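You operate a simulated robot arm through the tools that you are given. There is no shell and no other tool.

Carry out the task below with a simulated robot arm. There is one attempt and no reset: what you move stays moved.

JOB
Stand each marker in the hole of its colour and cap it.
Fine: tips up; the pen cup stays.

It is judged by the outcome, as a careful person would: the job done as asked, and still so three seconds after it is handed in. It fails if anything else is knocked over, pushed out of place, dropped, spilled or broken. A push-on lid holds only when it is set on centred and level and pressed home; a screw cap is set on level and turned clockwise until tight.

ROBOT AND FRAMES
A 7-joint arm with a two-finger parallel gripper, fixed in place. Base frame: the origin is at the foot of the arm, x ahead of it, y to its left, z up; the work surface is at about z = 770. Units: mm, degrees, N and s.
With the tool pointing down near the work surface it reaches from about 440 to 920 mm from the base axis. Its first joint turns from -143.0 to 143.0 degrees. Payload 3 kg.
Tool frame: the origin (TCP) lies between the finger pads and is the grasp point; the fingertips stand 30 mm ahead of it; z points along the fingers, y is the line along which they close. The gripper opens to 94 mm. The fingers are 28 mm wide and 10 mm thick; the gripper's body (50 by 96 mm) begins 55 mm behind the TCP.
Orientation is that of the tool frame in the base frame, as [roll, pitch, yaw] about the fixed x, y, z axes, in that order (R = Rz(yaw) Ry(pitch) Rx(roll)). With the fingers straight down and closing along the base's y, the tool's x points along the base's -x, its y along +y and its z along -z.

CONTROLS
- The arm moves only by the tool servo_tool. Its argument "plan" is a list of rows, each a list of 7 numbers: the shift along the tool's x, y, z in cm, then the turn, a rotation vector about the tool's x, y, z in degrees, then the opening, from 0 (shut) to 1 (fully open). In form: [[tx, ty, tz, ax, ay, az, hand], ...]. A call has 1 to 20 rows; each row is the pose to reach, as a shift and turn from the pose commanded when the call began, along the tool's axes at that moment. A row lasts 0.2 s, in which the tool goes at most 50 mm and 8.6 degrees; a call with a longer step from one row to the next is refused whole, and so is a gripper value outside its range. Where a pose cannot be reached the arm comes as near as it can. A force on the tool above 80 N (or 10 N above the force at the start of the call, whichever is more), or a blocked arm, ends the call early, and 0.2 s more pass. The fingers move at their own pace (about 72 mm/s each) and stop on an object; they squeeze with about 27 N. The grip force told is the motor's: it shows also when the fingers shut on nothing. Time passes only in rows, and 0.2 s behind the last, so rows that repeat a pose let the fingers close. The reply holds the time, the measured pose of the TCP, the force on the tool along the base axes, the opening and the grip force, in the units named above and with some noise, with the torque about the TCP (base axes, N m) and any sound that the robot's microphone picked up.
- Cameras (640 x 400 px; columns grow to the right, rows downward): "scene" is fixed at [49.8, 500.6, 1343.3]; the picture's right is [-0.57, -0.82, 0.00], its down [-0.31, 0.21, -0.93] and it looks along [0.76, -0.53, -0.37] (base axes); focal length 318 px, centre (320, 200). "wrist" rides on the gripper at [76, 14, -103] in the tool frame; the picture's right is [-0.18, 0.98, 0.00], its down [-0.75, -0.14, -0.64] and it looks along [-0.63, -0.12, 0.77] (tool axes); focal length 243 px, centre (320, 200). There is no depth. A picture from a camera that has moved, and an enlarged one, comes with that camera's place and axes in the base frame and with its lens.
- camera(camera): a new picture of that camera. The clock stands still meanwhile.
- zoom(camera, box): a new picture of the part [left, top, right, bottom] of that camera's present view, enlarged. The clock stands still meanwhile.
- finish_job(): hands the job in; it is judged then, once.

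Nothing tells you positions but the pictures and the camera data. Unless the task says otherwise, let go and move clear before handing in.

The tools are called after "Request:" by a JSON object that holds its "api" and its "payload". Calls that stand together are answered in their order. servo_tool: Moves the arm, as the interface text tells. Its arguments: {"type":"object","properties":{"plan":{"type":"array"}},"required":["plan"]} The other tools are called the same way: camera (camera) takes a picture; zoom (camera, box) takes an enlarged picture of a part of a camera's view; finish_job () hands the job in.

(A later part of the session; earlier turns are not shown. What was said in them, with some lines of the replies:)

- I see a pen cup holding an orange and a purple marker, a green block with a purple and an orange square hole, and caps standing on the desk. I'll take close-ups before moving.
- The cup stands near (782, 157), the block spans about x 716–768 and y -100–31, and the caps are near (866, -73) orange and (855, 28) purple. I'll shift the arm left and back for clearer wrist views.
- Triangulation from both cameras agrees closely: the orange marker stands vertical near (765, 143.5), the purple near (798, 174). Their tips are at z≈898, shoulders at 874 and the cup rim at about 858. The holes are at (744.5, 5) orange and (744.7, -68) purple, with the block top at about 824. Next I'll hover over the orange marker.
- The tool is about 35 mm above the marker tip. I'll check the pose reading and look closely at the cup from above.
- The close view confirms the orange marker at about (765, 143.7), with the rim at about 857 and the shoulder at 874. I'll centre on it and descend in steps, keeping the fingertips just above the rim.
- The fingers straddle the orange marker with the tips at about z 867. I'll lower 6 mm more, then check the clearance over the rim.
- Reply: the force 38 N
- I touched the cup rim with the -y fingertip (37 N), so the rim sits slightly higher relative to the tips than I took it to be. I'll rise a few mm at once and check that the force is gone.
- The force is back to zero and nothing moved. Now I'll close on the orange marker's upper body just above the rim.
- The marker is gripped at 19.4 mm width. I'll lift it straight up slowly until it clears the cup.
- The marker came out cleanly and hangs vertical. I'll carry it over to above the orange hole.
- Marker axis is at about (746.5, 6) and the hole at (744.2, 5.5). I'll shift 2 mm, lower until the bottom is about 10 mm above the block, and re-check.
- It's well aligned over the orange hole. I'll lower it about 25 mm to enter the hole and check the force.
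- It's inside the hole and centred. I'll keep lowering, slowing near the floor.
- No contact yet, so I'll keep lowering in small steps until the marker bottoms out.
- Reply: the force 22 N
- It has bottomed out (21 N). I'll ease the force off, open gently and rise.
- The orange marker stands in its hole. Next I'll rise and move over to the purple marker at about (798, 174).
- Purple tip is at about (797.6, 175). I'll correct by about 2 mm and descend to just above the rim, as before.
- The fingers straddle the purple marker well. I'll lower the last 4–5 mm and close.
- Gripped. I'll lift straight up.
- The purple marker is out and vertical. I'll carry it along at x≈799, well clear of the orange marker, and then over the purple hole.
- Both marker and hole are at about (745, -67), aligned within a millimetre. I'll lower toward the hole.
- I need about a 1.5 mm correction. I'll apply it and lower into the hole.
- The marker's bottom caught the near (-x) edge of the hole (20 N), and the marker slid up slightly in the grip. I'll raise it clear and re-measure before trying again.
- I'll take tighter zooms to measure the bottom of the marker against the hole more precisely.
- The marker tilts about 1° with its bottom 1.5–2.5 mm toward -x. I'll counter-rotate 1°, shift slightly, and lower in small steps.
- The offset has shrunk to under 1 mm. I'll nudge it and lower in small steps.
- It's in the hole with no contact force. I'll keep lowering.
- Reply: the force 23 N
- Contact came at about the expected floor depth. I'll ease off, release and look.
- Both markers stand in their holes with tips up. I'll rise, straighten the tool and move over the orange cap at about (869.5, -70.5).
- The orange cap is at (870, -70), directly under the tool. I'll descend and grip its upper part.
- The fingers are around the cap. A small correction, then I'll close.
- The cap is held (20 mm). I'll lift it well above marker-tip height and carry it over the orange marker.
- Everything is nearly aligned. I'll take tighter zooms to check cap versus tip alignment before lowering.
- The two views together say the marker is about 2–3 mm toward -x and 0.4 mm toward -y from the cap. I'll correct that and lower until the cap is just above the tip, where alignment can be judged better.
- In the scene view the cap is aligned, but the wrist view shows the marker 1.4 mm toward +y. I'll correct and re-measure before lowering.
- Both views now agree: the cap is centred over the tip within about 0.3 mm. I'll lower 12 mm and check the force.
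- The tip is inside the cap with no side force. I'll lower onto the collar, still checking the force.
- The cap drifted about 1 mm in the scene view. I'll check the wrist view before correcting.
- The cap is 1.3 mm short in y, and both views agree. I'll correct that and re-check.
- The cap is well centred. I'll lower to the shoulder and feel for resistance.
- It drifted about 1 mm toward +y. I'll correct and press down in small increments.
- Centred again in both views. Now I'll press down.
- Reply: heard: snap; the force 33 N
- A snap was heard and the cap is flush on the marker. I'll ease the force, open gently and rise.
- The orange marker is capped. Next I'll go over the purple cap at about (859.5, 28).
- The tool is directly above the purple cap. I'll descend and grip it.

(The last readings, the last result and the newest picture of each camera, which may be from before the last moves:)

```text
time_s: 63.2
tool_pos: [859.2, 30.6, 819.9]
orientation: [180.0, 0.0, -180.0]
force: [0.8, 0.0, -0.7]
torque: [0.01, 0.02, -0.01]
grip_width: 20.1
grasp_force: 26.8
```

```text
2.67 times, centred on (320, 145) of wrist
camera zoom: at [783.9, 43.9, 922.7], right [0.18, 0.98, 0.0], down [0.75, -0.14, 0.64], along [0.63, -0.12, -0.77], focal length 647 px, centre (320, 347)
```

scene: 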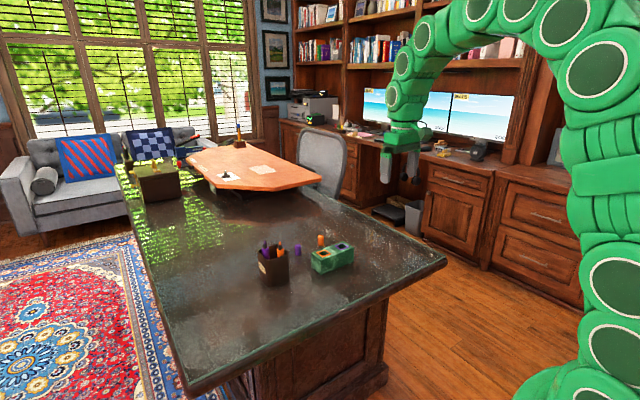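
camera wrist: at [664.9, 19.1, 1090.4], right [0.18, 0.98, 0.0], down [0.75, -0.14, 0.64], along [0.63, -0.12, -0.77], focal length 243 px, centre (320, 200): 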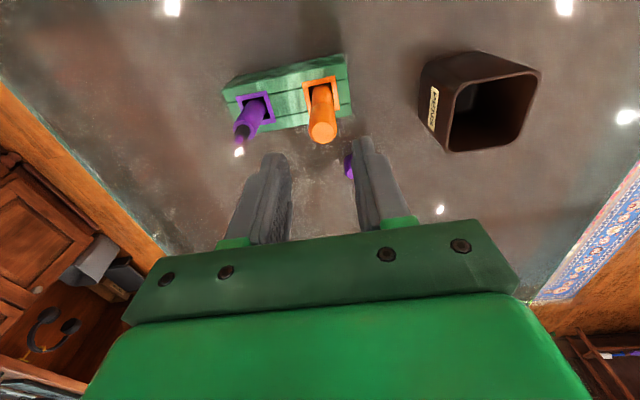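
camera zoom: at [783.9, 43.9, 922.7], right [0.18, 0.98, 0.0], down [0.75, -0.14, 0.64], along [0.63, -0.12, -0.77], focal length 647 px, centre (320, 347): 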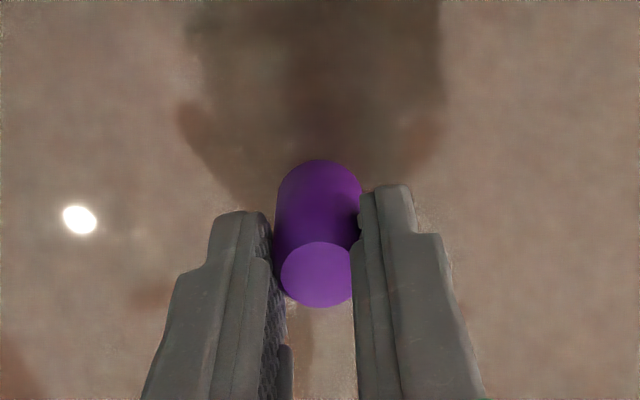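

The purple cap is gripped. I'll lift and carry it around to above the purple marker.

Request:
{"api": "servo_tool", "payload": {"plan": [[0, 0, -1, 0, 0, 0, 0], [0, 0, -4, 0, 0, 0, 0], [0, 0, -8, 0, 0, 0, 0], [0, 0, -12, 0, 0, 0, 0], [0, 0, -15.8, 0, 0, 0, 0], [1, -3.5, -15.8, 0, 0, 0, 0], [2.5, -7, -15.8, 0, 0, 0, 0], [5, -9.7, -15.8, 0, 0, 0, 0], [8.5, -9.7, -15.8, 0, 0, 0, 0], [11.5, -9.7, -15.8, 0, 0, 0, 0], [11.5, -9.7, -15.8, 0, 0, 0, 0], [11.5, -9.7, -15.8, 0, 0, 0, 0]]}}

Request:
{"api": "zoom", "payload": {"camera": "scene", "box": [330, 195, 380, 245]}}

Request:
{"api": "zoom", "payload": {"camera": "wrist", "box": [280, 85, 360, 185]}}

```text
time_s: 65.8
tool_pos: [746.1, -66.2, 981.8]
orientation: [-180.0, 0.0, 180.0]
force: [0.1, -0.3, -0.5]
torque: [0.03, 0.0, 0.02]
grip_width: 19.8
grasp_force: 26.8
```

```text
8.00 times, centred on (355, 220) of scene
camera zoom: at [49.8, 500.6, 1343.3], right [-0.57, -0.82, 0.0], down [-0.31, 0.21, -0.93], along [0.76, -0.53, -0.37], focal length 2542 px, centre (40, 40)
```

zoom: 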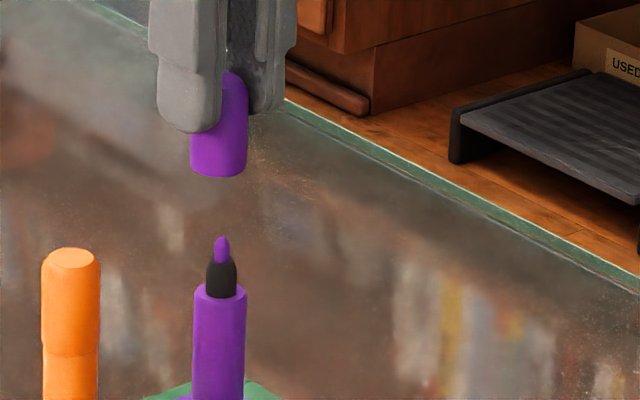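

```text
4.00 times, centred on (320, 135) of wrist
camera zoom: at [670.9, -51.9, 1085.2], right [0.18, 0.98, 0.0], down [0.75, -0.14, 0.64], along [0.63, -0.12, -0.77], focal length 970 px, centre (320, 460)
```

zoom: 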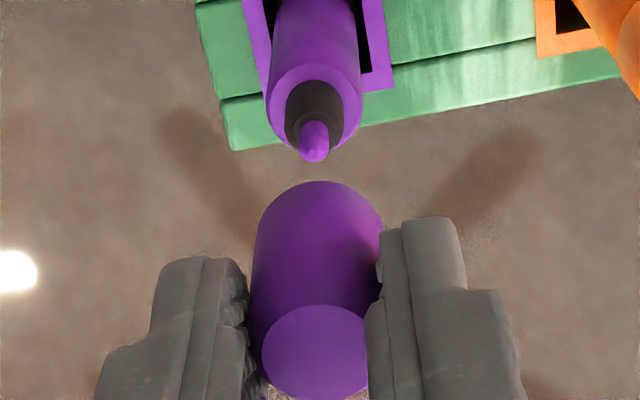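

As with orange, the cap needs about a -3.5 mm shift in x. I'll apply it and lower to just above the tip.

Request:
{"api": "servo_tool", "payload": {"plan": [[0.35, 0, 0, 0, 0, 0, 0], [0.35, 0, 1, 0, 0, 0, 0], [0.35, 0, 2.1, 0, 0, 0, 0], [0.35, 0, 2.1, 0, 0, 0, 0], [0.35, 0, 2.1, 0, 0, 0, 0]]}}

Request:
{"api": "zoom", "payload": {"camera": "scene", "box": [337, 203, 377, 243]}}

Request:
{"api": "zoom", "payload": {"camera": "wrist", "box": [280, 85, 360, 185]}}

```text
time_s: 67.0
tool_pos: [742.8, -67.4, 960.5]
orientation: [-179.9, 0.0, 179.9]
force: [-0.9, 0.9, 0.5]
torque: [0.01, 0.02, 0.03]
grip_width: 19.9
grasp_force: 27.6
```

```text
10.00 times, centred on (357, 223) of scene
camera zoom: at [49.8, 500.6, 1343.3], right [-0.57, -0.82, 0.0], down [-0.31, 0.21, -0.93], along [0.76, -0.53, -0.37], focal length 3178 px, centre (-50, -30)
```

zoom: 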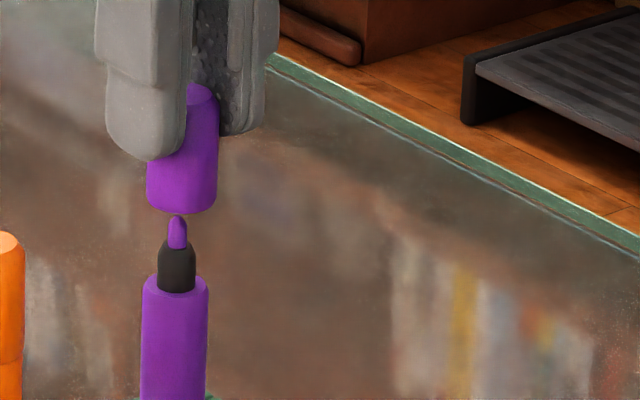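

```text
4.00 times, centred on (320, 135) of wrist
camera zoom: at [666.6, -52.7, 1062.1], right [0.18, 0.98, 0.0], down [0.75, -0.14, 0.64], along [0.63, -0.12, -0.77], focal length 970 px, centre (320, 460)
```

zoom: 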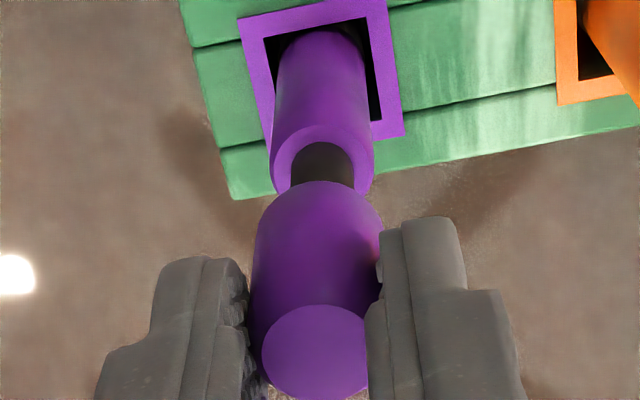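

The marker is about 1 mm toward +y from the cap. I'll correct and re-check.

Request:
{"api": "servo_tool", "payload": {"plan": [[-0.02, 0.1, 0, 0, 0, 0, 0], [-0.02, 0.1, 0, 0, 0, 0, 0], [-0.02, 0.1, 0, 0, 0, 0, 0]]}}

Request:
{"api": "zoom", "payload": {"camera": "scene", "box": [337, 203, 377, 243]}}

Request:
{"api": "zoom", "payload": {"camera": "wrist", "box": [280, 85, 360, 185]}}

```text
time_s: 67.8
tool_pos: [742.5, -66.0, 958.2]
orientation: [180.0, 0.0, 179.9]
force: [-0.7, -0.2, -0.2]
torque: [-0.04, 0.02, 0.0]
grip_width: 20.0
grasp_force: 27.3
```

```text
10.00 times, centred on (357, 223) of scene
camera zoom: at [49.8, 500.6, 1343.3], right [-0.57, -0.82, 0.0], down [-0.31, 0.21, -0.93], along [0.76, -0.53, -0.37], focal length 3178 px, centre (-50, -30)
```

zoom: 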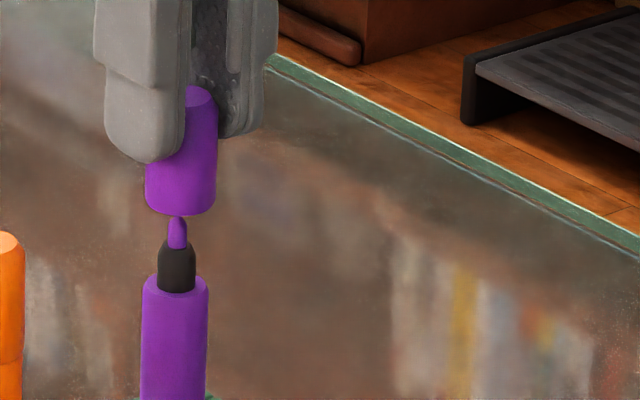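

```text
4.00 times, centred on (320, 135) of wrist
camera zoom: at [666.2, -52.0, 1061.7], right [0.18, 0.98, 0.0], down [0.75, -0.14, 0.64], along [0.63, -0.12, -0.77], focal length 970 px, centre (320, 460)
```

zoom: 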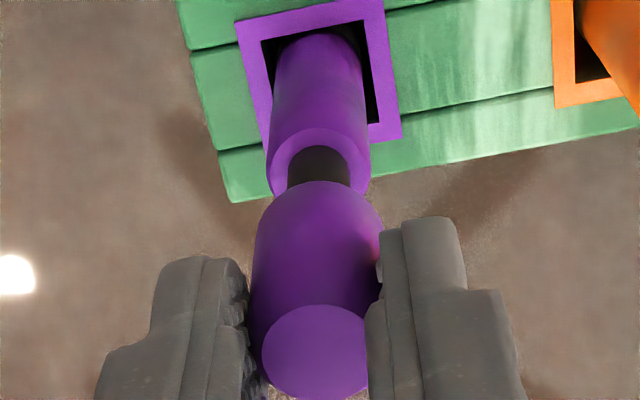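

Nearly centred. I'll nudge 0.5 mm and lower over the tip.

Request:
{"api": "servo_tool", "payload": {"plan": [[-0.05, 0.02, 0.4, 0, 0, 0, 0], [-0.05, 0.02, 0.8, 0, 0, 0, 0], [-0.05, 0.02, 1.2, 0, 0, 0, 0], [-0.05, 0.02, 1.2, 0, 0, 0, 0]]}}

Request:
{"api": "zoom", "payload": {"camera": "scene", "box": [337, 203, 377, 243]}}

Request:
{"api": "zoom", "payload": {"camera": "wrist", "box": [280, 85, 360, 185]}}

```text
time_s: 68.8
tool_pos: [741.7, -67.4, 946.4]
orientation: [180.0, 0.0, 179.9]
force: [0.2, -1.2, -0.1]
torque: [-0.01, -0.02, -0.01]
grip_width: 20.0
grasp_force: 26.7
```

```text
10.00 times, centred on (357, 223) of scene
camera zoom: at [49.8, 500.6, 1343.3], right [-0.57, -0.82, 0.0], down [-0.31, 0.21, -0.93], along [0.76, -0.53, -0.37], focal length 3178 px, centre (-50, -30)
```

zoom: 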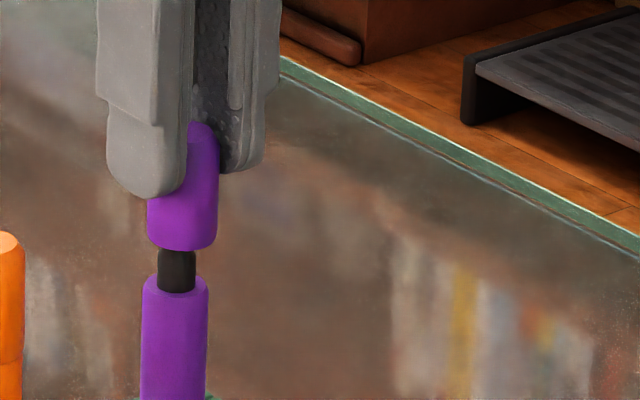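

```text
4.00 times, centred on (320, 135) of wrist
camera zoom: at [666.6, -53.4, 1049.1], right [0.18, 0.98, 0.0], down [0.75, -0.14, 0.64], along [0.63, -0.12, -0.77], focal length 970 px, centre (320, 460)
```

zoom: 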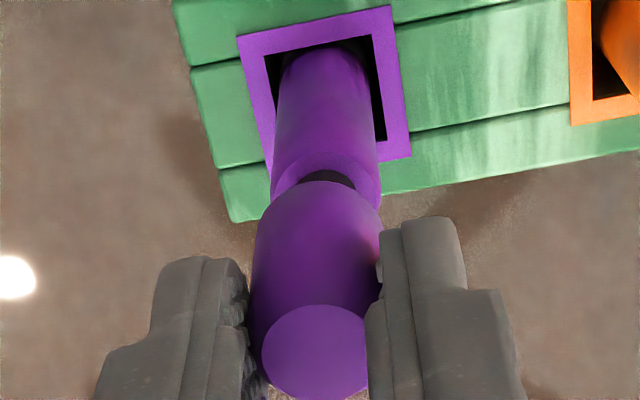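

It drifted about 1.5 mm toward -y. I'll correct.

Request:
{"api": "servo_tool", "payload": {"plan": [[-0.04, 0.15, 0, 0, 0, 0, 0], [-0.04, 0.15, 0, 0, 0, 0, 0], [-0.04, 0.15, 0, 0, 0, 0, 0]]}}

Request:
{"api": "zoom", "payload": {"camera": "scene", "box": [337, 203, 377, 243]}}

Request:
{"api": "zoom", "payload": {"camera": "wrist", "box": [280, 85, 360, 185]}}

```text
time_s: 69.6
tool_pos: [742.8, -66.4, 946.3]
orientation: [-180.0, 0.0, 179.9]
force: [0.3, -0.5, 0.2]
torque: [-0.02, -0.01, -0.01]
grip_width: 20.0
grasp_force: 27.0
```

```text
10.00 times, centred on (357, 223) of scene
camera zoom: at [49.8, 500.6, 1343.3], right [-0.57, -0.82, 0.0], down [-0.31, 0.21, -0.93], along [0.76, -0.53, -0.37], focal length 3178 px, centre (-50, -30)
```

zoom: 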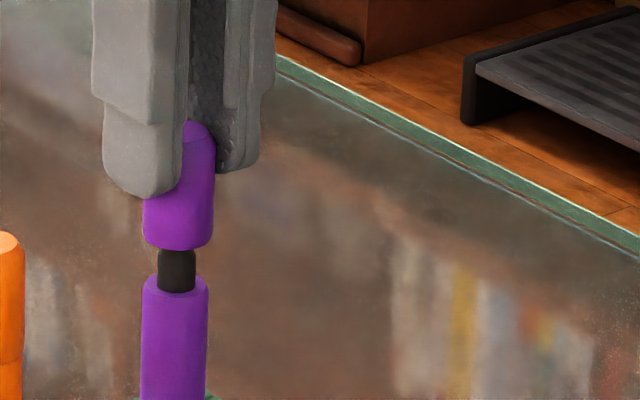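

```text
4.00 times, centred on (320, 135) of wrist
camera zoom: at [667.0, -52.0, 1049.5], right [0.18, 0.98, 0.0], down [0.75, -0.14, 0.64], along [0.63, -0.12, -0.77], focal length 970 px, centre (320, 460)
```

zoom: 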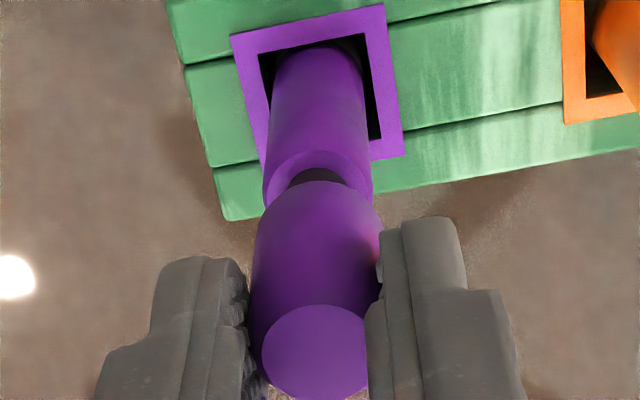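

Good in y. I'll add a small +x nudge while lowering 9 mm more.

Request:
{"api": "servo_tool", "payload": {"plan": [[-0.06, 0, 0.3, 0, 0, 0, 0], [-0.06, 0, 0.6, 0, 0, 0, 0], [-0.06, 0, 0.9, 0, 0, 0, 0], [-0.06, 0, 0.9, 0, 0, 0, 0]]}}

Request:
{"api": "zoom", "payload": {"camera": "scene", "box": [337, 208, 377, 248]}}

Request:
{"api": "zoom", "payload": {"camera": "wrist", "box": [280, 85, 360, 185]}}

```text
time_s: 70.6
tool_pos: [743.0, -64.8, 936.7]
orientation: [180.0, 0.0, 180.0]
force: [0.8, 0.6, 0.4]
torque: [0.01, 0.0, -0.02]
grip_width: 19.8
grasp_force: 26.8
```

```text
10.00 times, centred on (357, 228) of scene
camera zoom: at [49.8, 500.6, 1343.3], right [-0.57, -0.82, 0.0], down [-0.31, 0.21, -0.93], along [0.76, -0.53, -0.37], focal length 3178 px, centre (-50, -80)
```

zoom: 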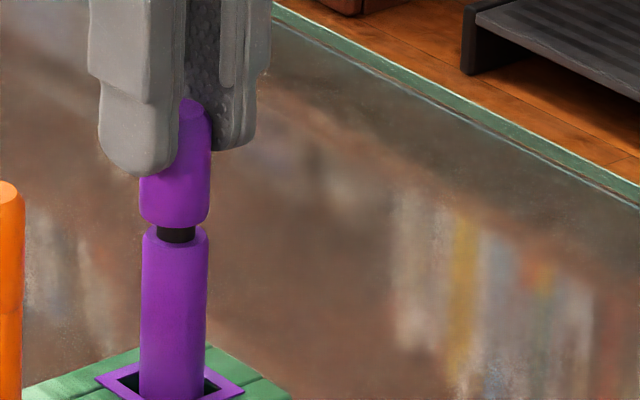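

```text
4.00 times, centred on (320, 135) of wrist
camera zoom: at [667.6, -51.3, 1039.9], right [0.18, 0.98, 0.0], down [0.75, -0.14, 0.64], along [0.63, -0.12, -0.77], focal length 970 px, centre (320, 460)
```

zoom: 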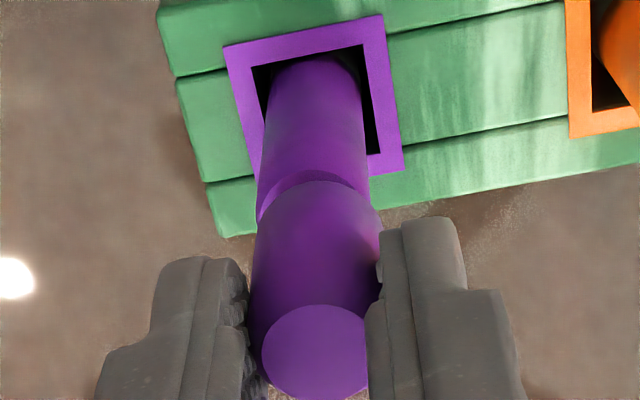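

It's 0.8 mm too far in +y. I'll correct and check.

Request:
{"api": "servo_tool", "payload": {"plan": [[0, -0.08, 0, 0, 0, 0, 0], [0, -0.08, 0, 0, 0, 0, 0], [0, -0.08, 0, 0, 0, 0, 0]]}}

Request:
{"api": "zoom", "payload": {"camera": "scene", "box": [337, 208, 377, 248]}}

Request:
{"api": "zoom", "payload": {"camera": "wrist", "box": [280, 85, 360, 185]}}

```text
time_s: 71.4
tool_pos: [743.5, -64.7, 936.9]
orientation: [180.0, 0.0, 180.0]
force: [-0.4, 0.1, 0.7]
torque: [0.0, 0.01, 0.0]
grip_width: 20.1
grasp_force: 27.3
```

```text
10.00 times, centred on (357, 228) of scene
camera zoom: at [49.8, 500.6, 1343.3], right [-0.57, -0.82, 0.0], down [-0.31, 0.21, -0.93], along [0.76, -0.53, -0.37], focal length 3178 px, centre (-50, -80)
```

zoom: 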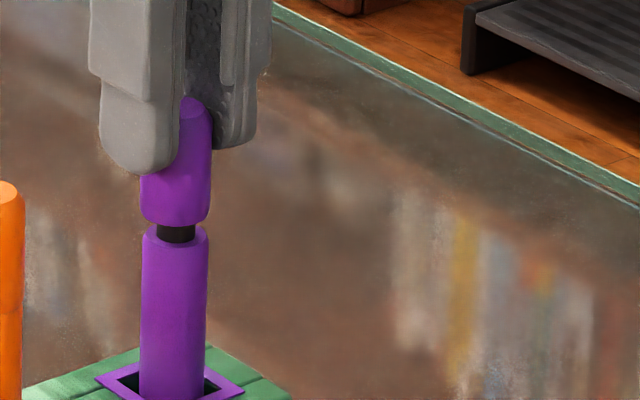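

```text
4.00 times, centred on (320, 135) of wrist
camera zoom: at [667.6, -51.5, 1040.4], right [0.18, 0.98, 0.0], down [0.75, -0.14, 0.64], along [0.63, -0.12, -0.77], focal length 970 px, centre (320, 460)
```

zoom: 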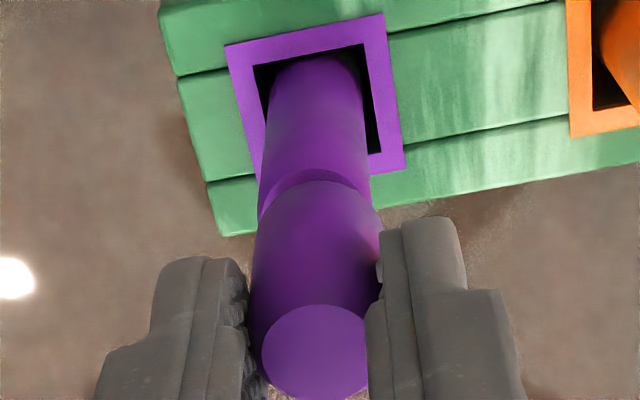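

I'll apply a further -0.6 mm in y while lowering 5 mm.

Request:
{"api": "servo_tool", "payload": {"plan": [[0, -0.06, 0.2, 0, 0, 0, 0], [0, -0.06, 0.4, 0, 0, 0, 0], [0, -0.06, 0.5, 0, 0, 0, 0], [0, -0.06, 0.5, 0, 0, 0, 0]]}}

Request:
{"api": "zoom", "payload": {"camera": "scene", "box": [337, 208, 377, 248]}}

Request:
{"api": "zoom", "payload": {"camera": "wrist", "box": [280, 85, 360, 185]}}

```text
time_s: 72.4
tool_pos: [743.0, -67.5, 931.7]
orientation: [180.0, 0.2, 180.0]
force: [-0.2, -0.1, 0.0]
torque: [-0.01, -0.02, 0.03]
grip_width: 19.9
grasp_force: 26.9
```

```text
10.00 times, centred on (357, 228) of scene
camera zoom: at [49.8, 500.6, 1343.3], right [-0.57, -0.82, 0.0], down [-0.31, 0.21, -0.93], along [0.76, -0.53, -0.37], focal length 3178 px, centre (-50, -80)
```

zoom: 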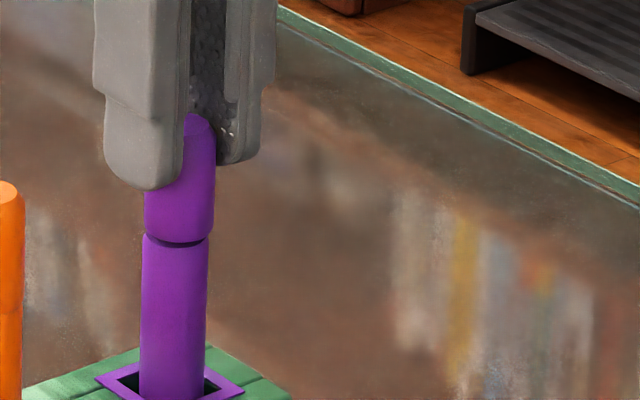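

```text
4.00 times, centred on (320, 135) of wrist
camera zoom: at [667.3, -53.2, 1034.3], right [0.18, 0.98, 0.0], down [0.75, -0.14, 0.64], along [0.63, -0.12, -0.77], focal length 970 px, centre (320, 460)
```

zoom: 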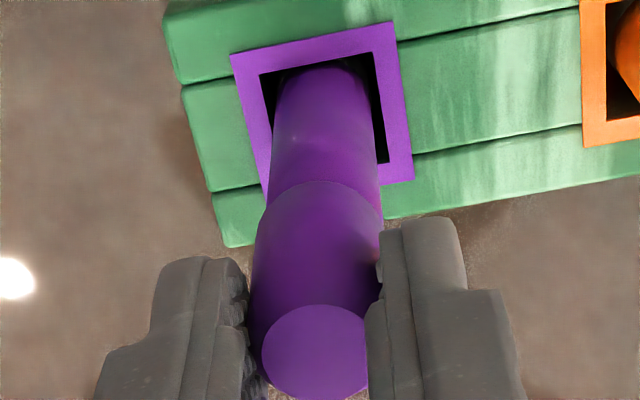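

It's now 1 mm too far in -y. I'll correct again before pressing.

Request:
{"api": "servo_tool", "payload": {"plan": [[-0.04, 0.09, 0, 0, 0, 0, 0], [-0.04, 0.09, 0, 0, 0, 0, 0], [-0.04, 0.09, 0, 0, 0, 0, 0]]}}

Request:
{"api": "zoom", "payload": {"camera": "scene", "box": [337, 208, 377, 248]}}

Request:
{"api": "zoom", "payload": {"camera": "wrist", "box": [280, 85, 360, 185]}}

```text
time_s: 73.2
tool_pos: [742.3, -65.4, 930.7]
orientation: [-180.0, 0.0, -180.0]
force: [-0.3, -0.7, 0.0]
torque: [0.01, 0.04, 0.01]
grip_width: 19.8
grasp_force: 27.2
```

```text
10.00 times, centred on (357, 228) of scene
camera zoom: at [49.8, 500.6, 1343.3], right [-0.57, -0.82, 0.0], down [-0.31, 0.21, -0.93], along [0.76, -0.53, -0.37], focal length 3178 px, centre (-50, -80)
```

zoom: 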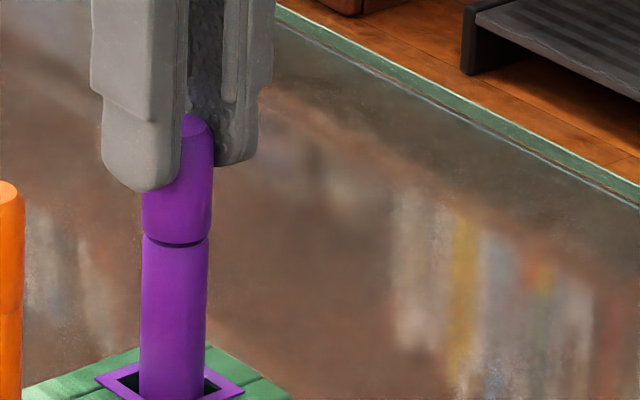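

```text
4.00 times, centred on (320, 135) of wrist
camera zoom: at [667.2, -52.1, 1034.4], right [0.18, 0.98, 0.0], down [0.75, -0.14, 0.64], along [0.63, -0.12, -0.77], focal length 970 px, centre (320, 460)
```

zoom: 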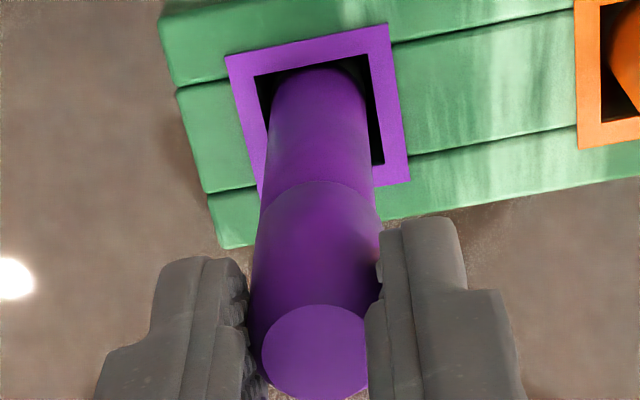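

Centred in both views. I'll press down now.

Request:
{"api": "servo_tool", "payload": {"plan": [[-0.03, 0, 0.2, 0, 0, 0, 0], [-0.03, 0, 0.4, 0, 0, 0, 0], [-0.03, 0, 0.5, 0, 0, 0, 0], [-0.03, 0, 0.5, 0, 0, 0, 0]]}}

Request:
{"api": "zoom", "payload": {"camera": "scene", "box": [337, 208, 377, 248]}}

```text
time_s: 74.2
tool_pos: [745.0, -65.8, 928.9]
orientation: [179.9, 0.2, -180.0]
force: [-1.8, -1.0, 31.5]
torque: [-0.08, 0.3, -0.02]
grip_width: 19.9
grasp_force: 27.2
heard: snap
```

```text
10.00 times, centred on (357, 228) of scene
camera zoom: at [49.8, 500.6, 1343.3], right [-0.57, -0.82, 0.0], down [-0.31, 0.21, -0.93], along [0.76, -0.53, -0.37], focal length 3178 px, centre (-50, -80)
```

zoom: 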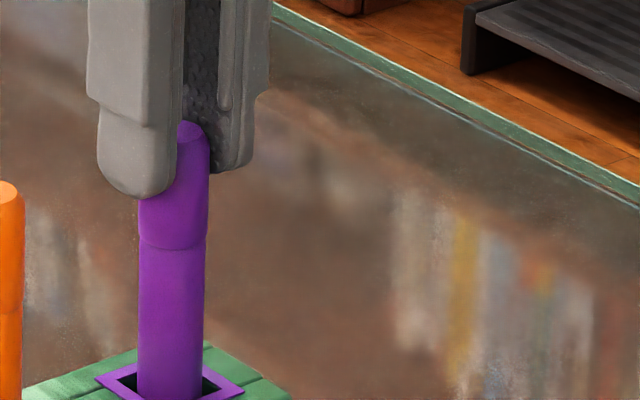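

The purple cap snapped on. I'll ease off, release and rise well clear.

Request:
{"api": "servo_tool", "payload": {"plan": [[0, 0, -0.3, 0, 0, 0, 0], [0, 0, -0.3, 0, 0, 0, 0.22], [0, 0, -0.3, 0, 0, 0, 0.28], [0, 0, -0.3, 0, 0, 0, 0.36], [0, 0, -0.3, 0, 0, 0, 0.42], [0, 0, -0.3, 0, 0, 0, 0.42], [0, 0, -2, 0, 0, 0, 0.42], [0, 0, -5, 0, 0, 0, 0.42], [0, 0, -8, 0, 0, 0, 0.42], [0, 0, -11, 0, 0, 0, 0.42], [2, -3, -13, 0, 0, 0, 0.42], [2, -3, -13, 0, 0, 0, 0.42]]}}

Request:
{"api": "zoom", "payload": {"camera": "scene", "box": [240, 190, 390, 290]}}

Request:
{"api": "zoom", "payload": {"camera": "scene", "box": [310, 205, 380, 285]}}

Request:
{"api": "camera", "payload": {"camera": "wrist"}}

```text
time_s: 76.8
tool_pos: [722.2, -97.7, 1058.8]
orientation: [-179.9, -0.1, -180.0]
force: [-1.0, -0.3, -0.7]
torque: [0.02, 0.03, 0.01]
grip_width: 39.4
grasp_force: 0.1
```

```text
4.00 times, centred on (315, 240) of scene
camera zoom: at [49.8, 500.6, 1343.3], right [-0.57, -0.82, 0.0], down [-0.31, 0.21, -0.93], along [0.76, -0.53, -0.37], focal length 1271 px, centre (340, 40)
```

zoom: 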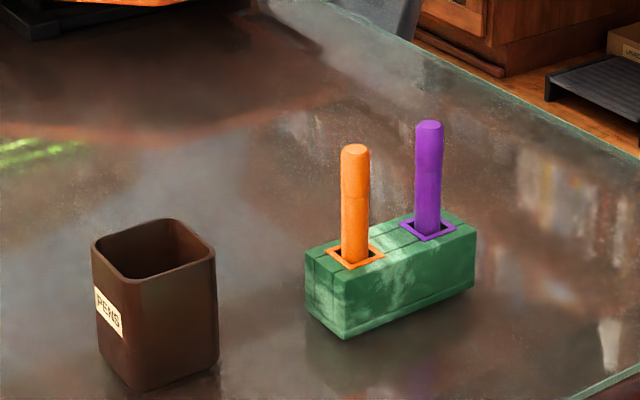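

```text
5.00 times, centred on (345, 245) of scene
camera zoom: at [49.8, 500.6, 1343.3], right [-0.57, -0.82, 0.0], down [-0.31, 0.21, -0.93], along [0.76, -0.53, -0.37], focal length 1589 px, centre (195, -25)
```

zoom: 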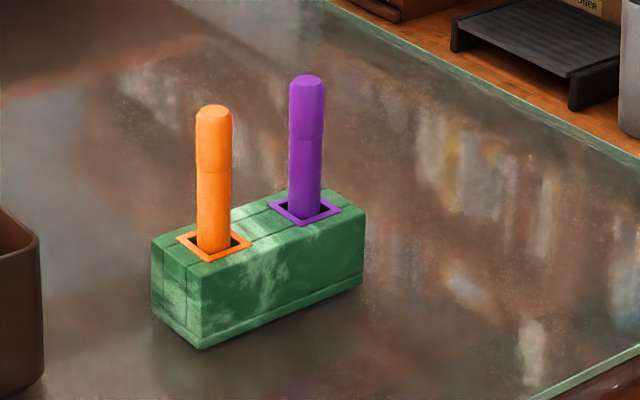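

```text
taken
camera wrist: at [647.2, -83.8, 1162.0], right [0.18, 0.98, 0.0], down [0.75, -0.14, 0.64], along [0.63, -0.12, -0.77], focal length 243 px, centre (320, 200)
```

wrist: 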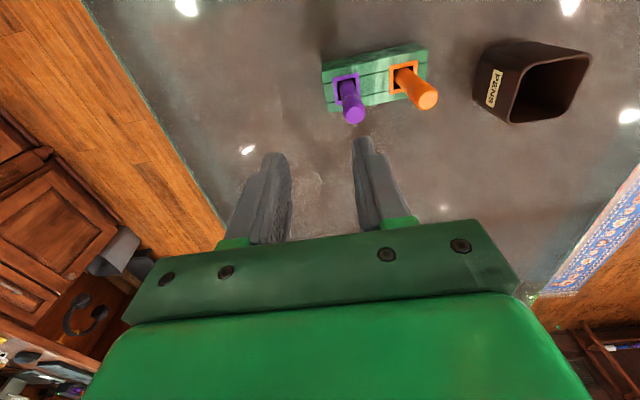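

Both markers stand capped in their matching holes. The cup and block match their earlier positions in the scene view, and the arm is clear, so I'm handing the job in.

Request:
{"api": "finish_job", "payload": {}}

```text
The job is handed in.
```

The job is handed in: the orange and purple markers each stand tip-up in the hole of their colour, with matching caps pressed on. I heard a snap from each cap as it seated.

- **Cup and block:** in the last pictures both matched their earlier positions. One fingertip pressed on the cup rim (about 37 N) while I was reaching for the orange marker, but the cup did not move.
- **Purple marker:** it caught the edge of its hole on the first try and slid up in the grip. I lifted it, straightened it by about 1° and it went in cleanly the second time.

The gripper had let go and the arm was clear when I handed in.
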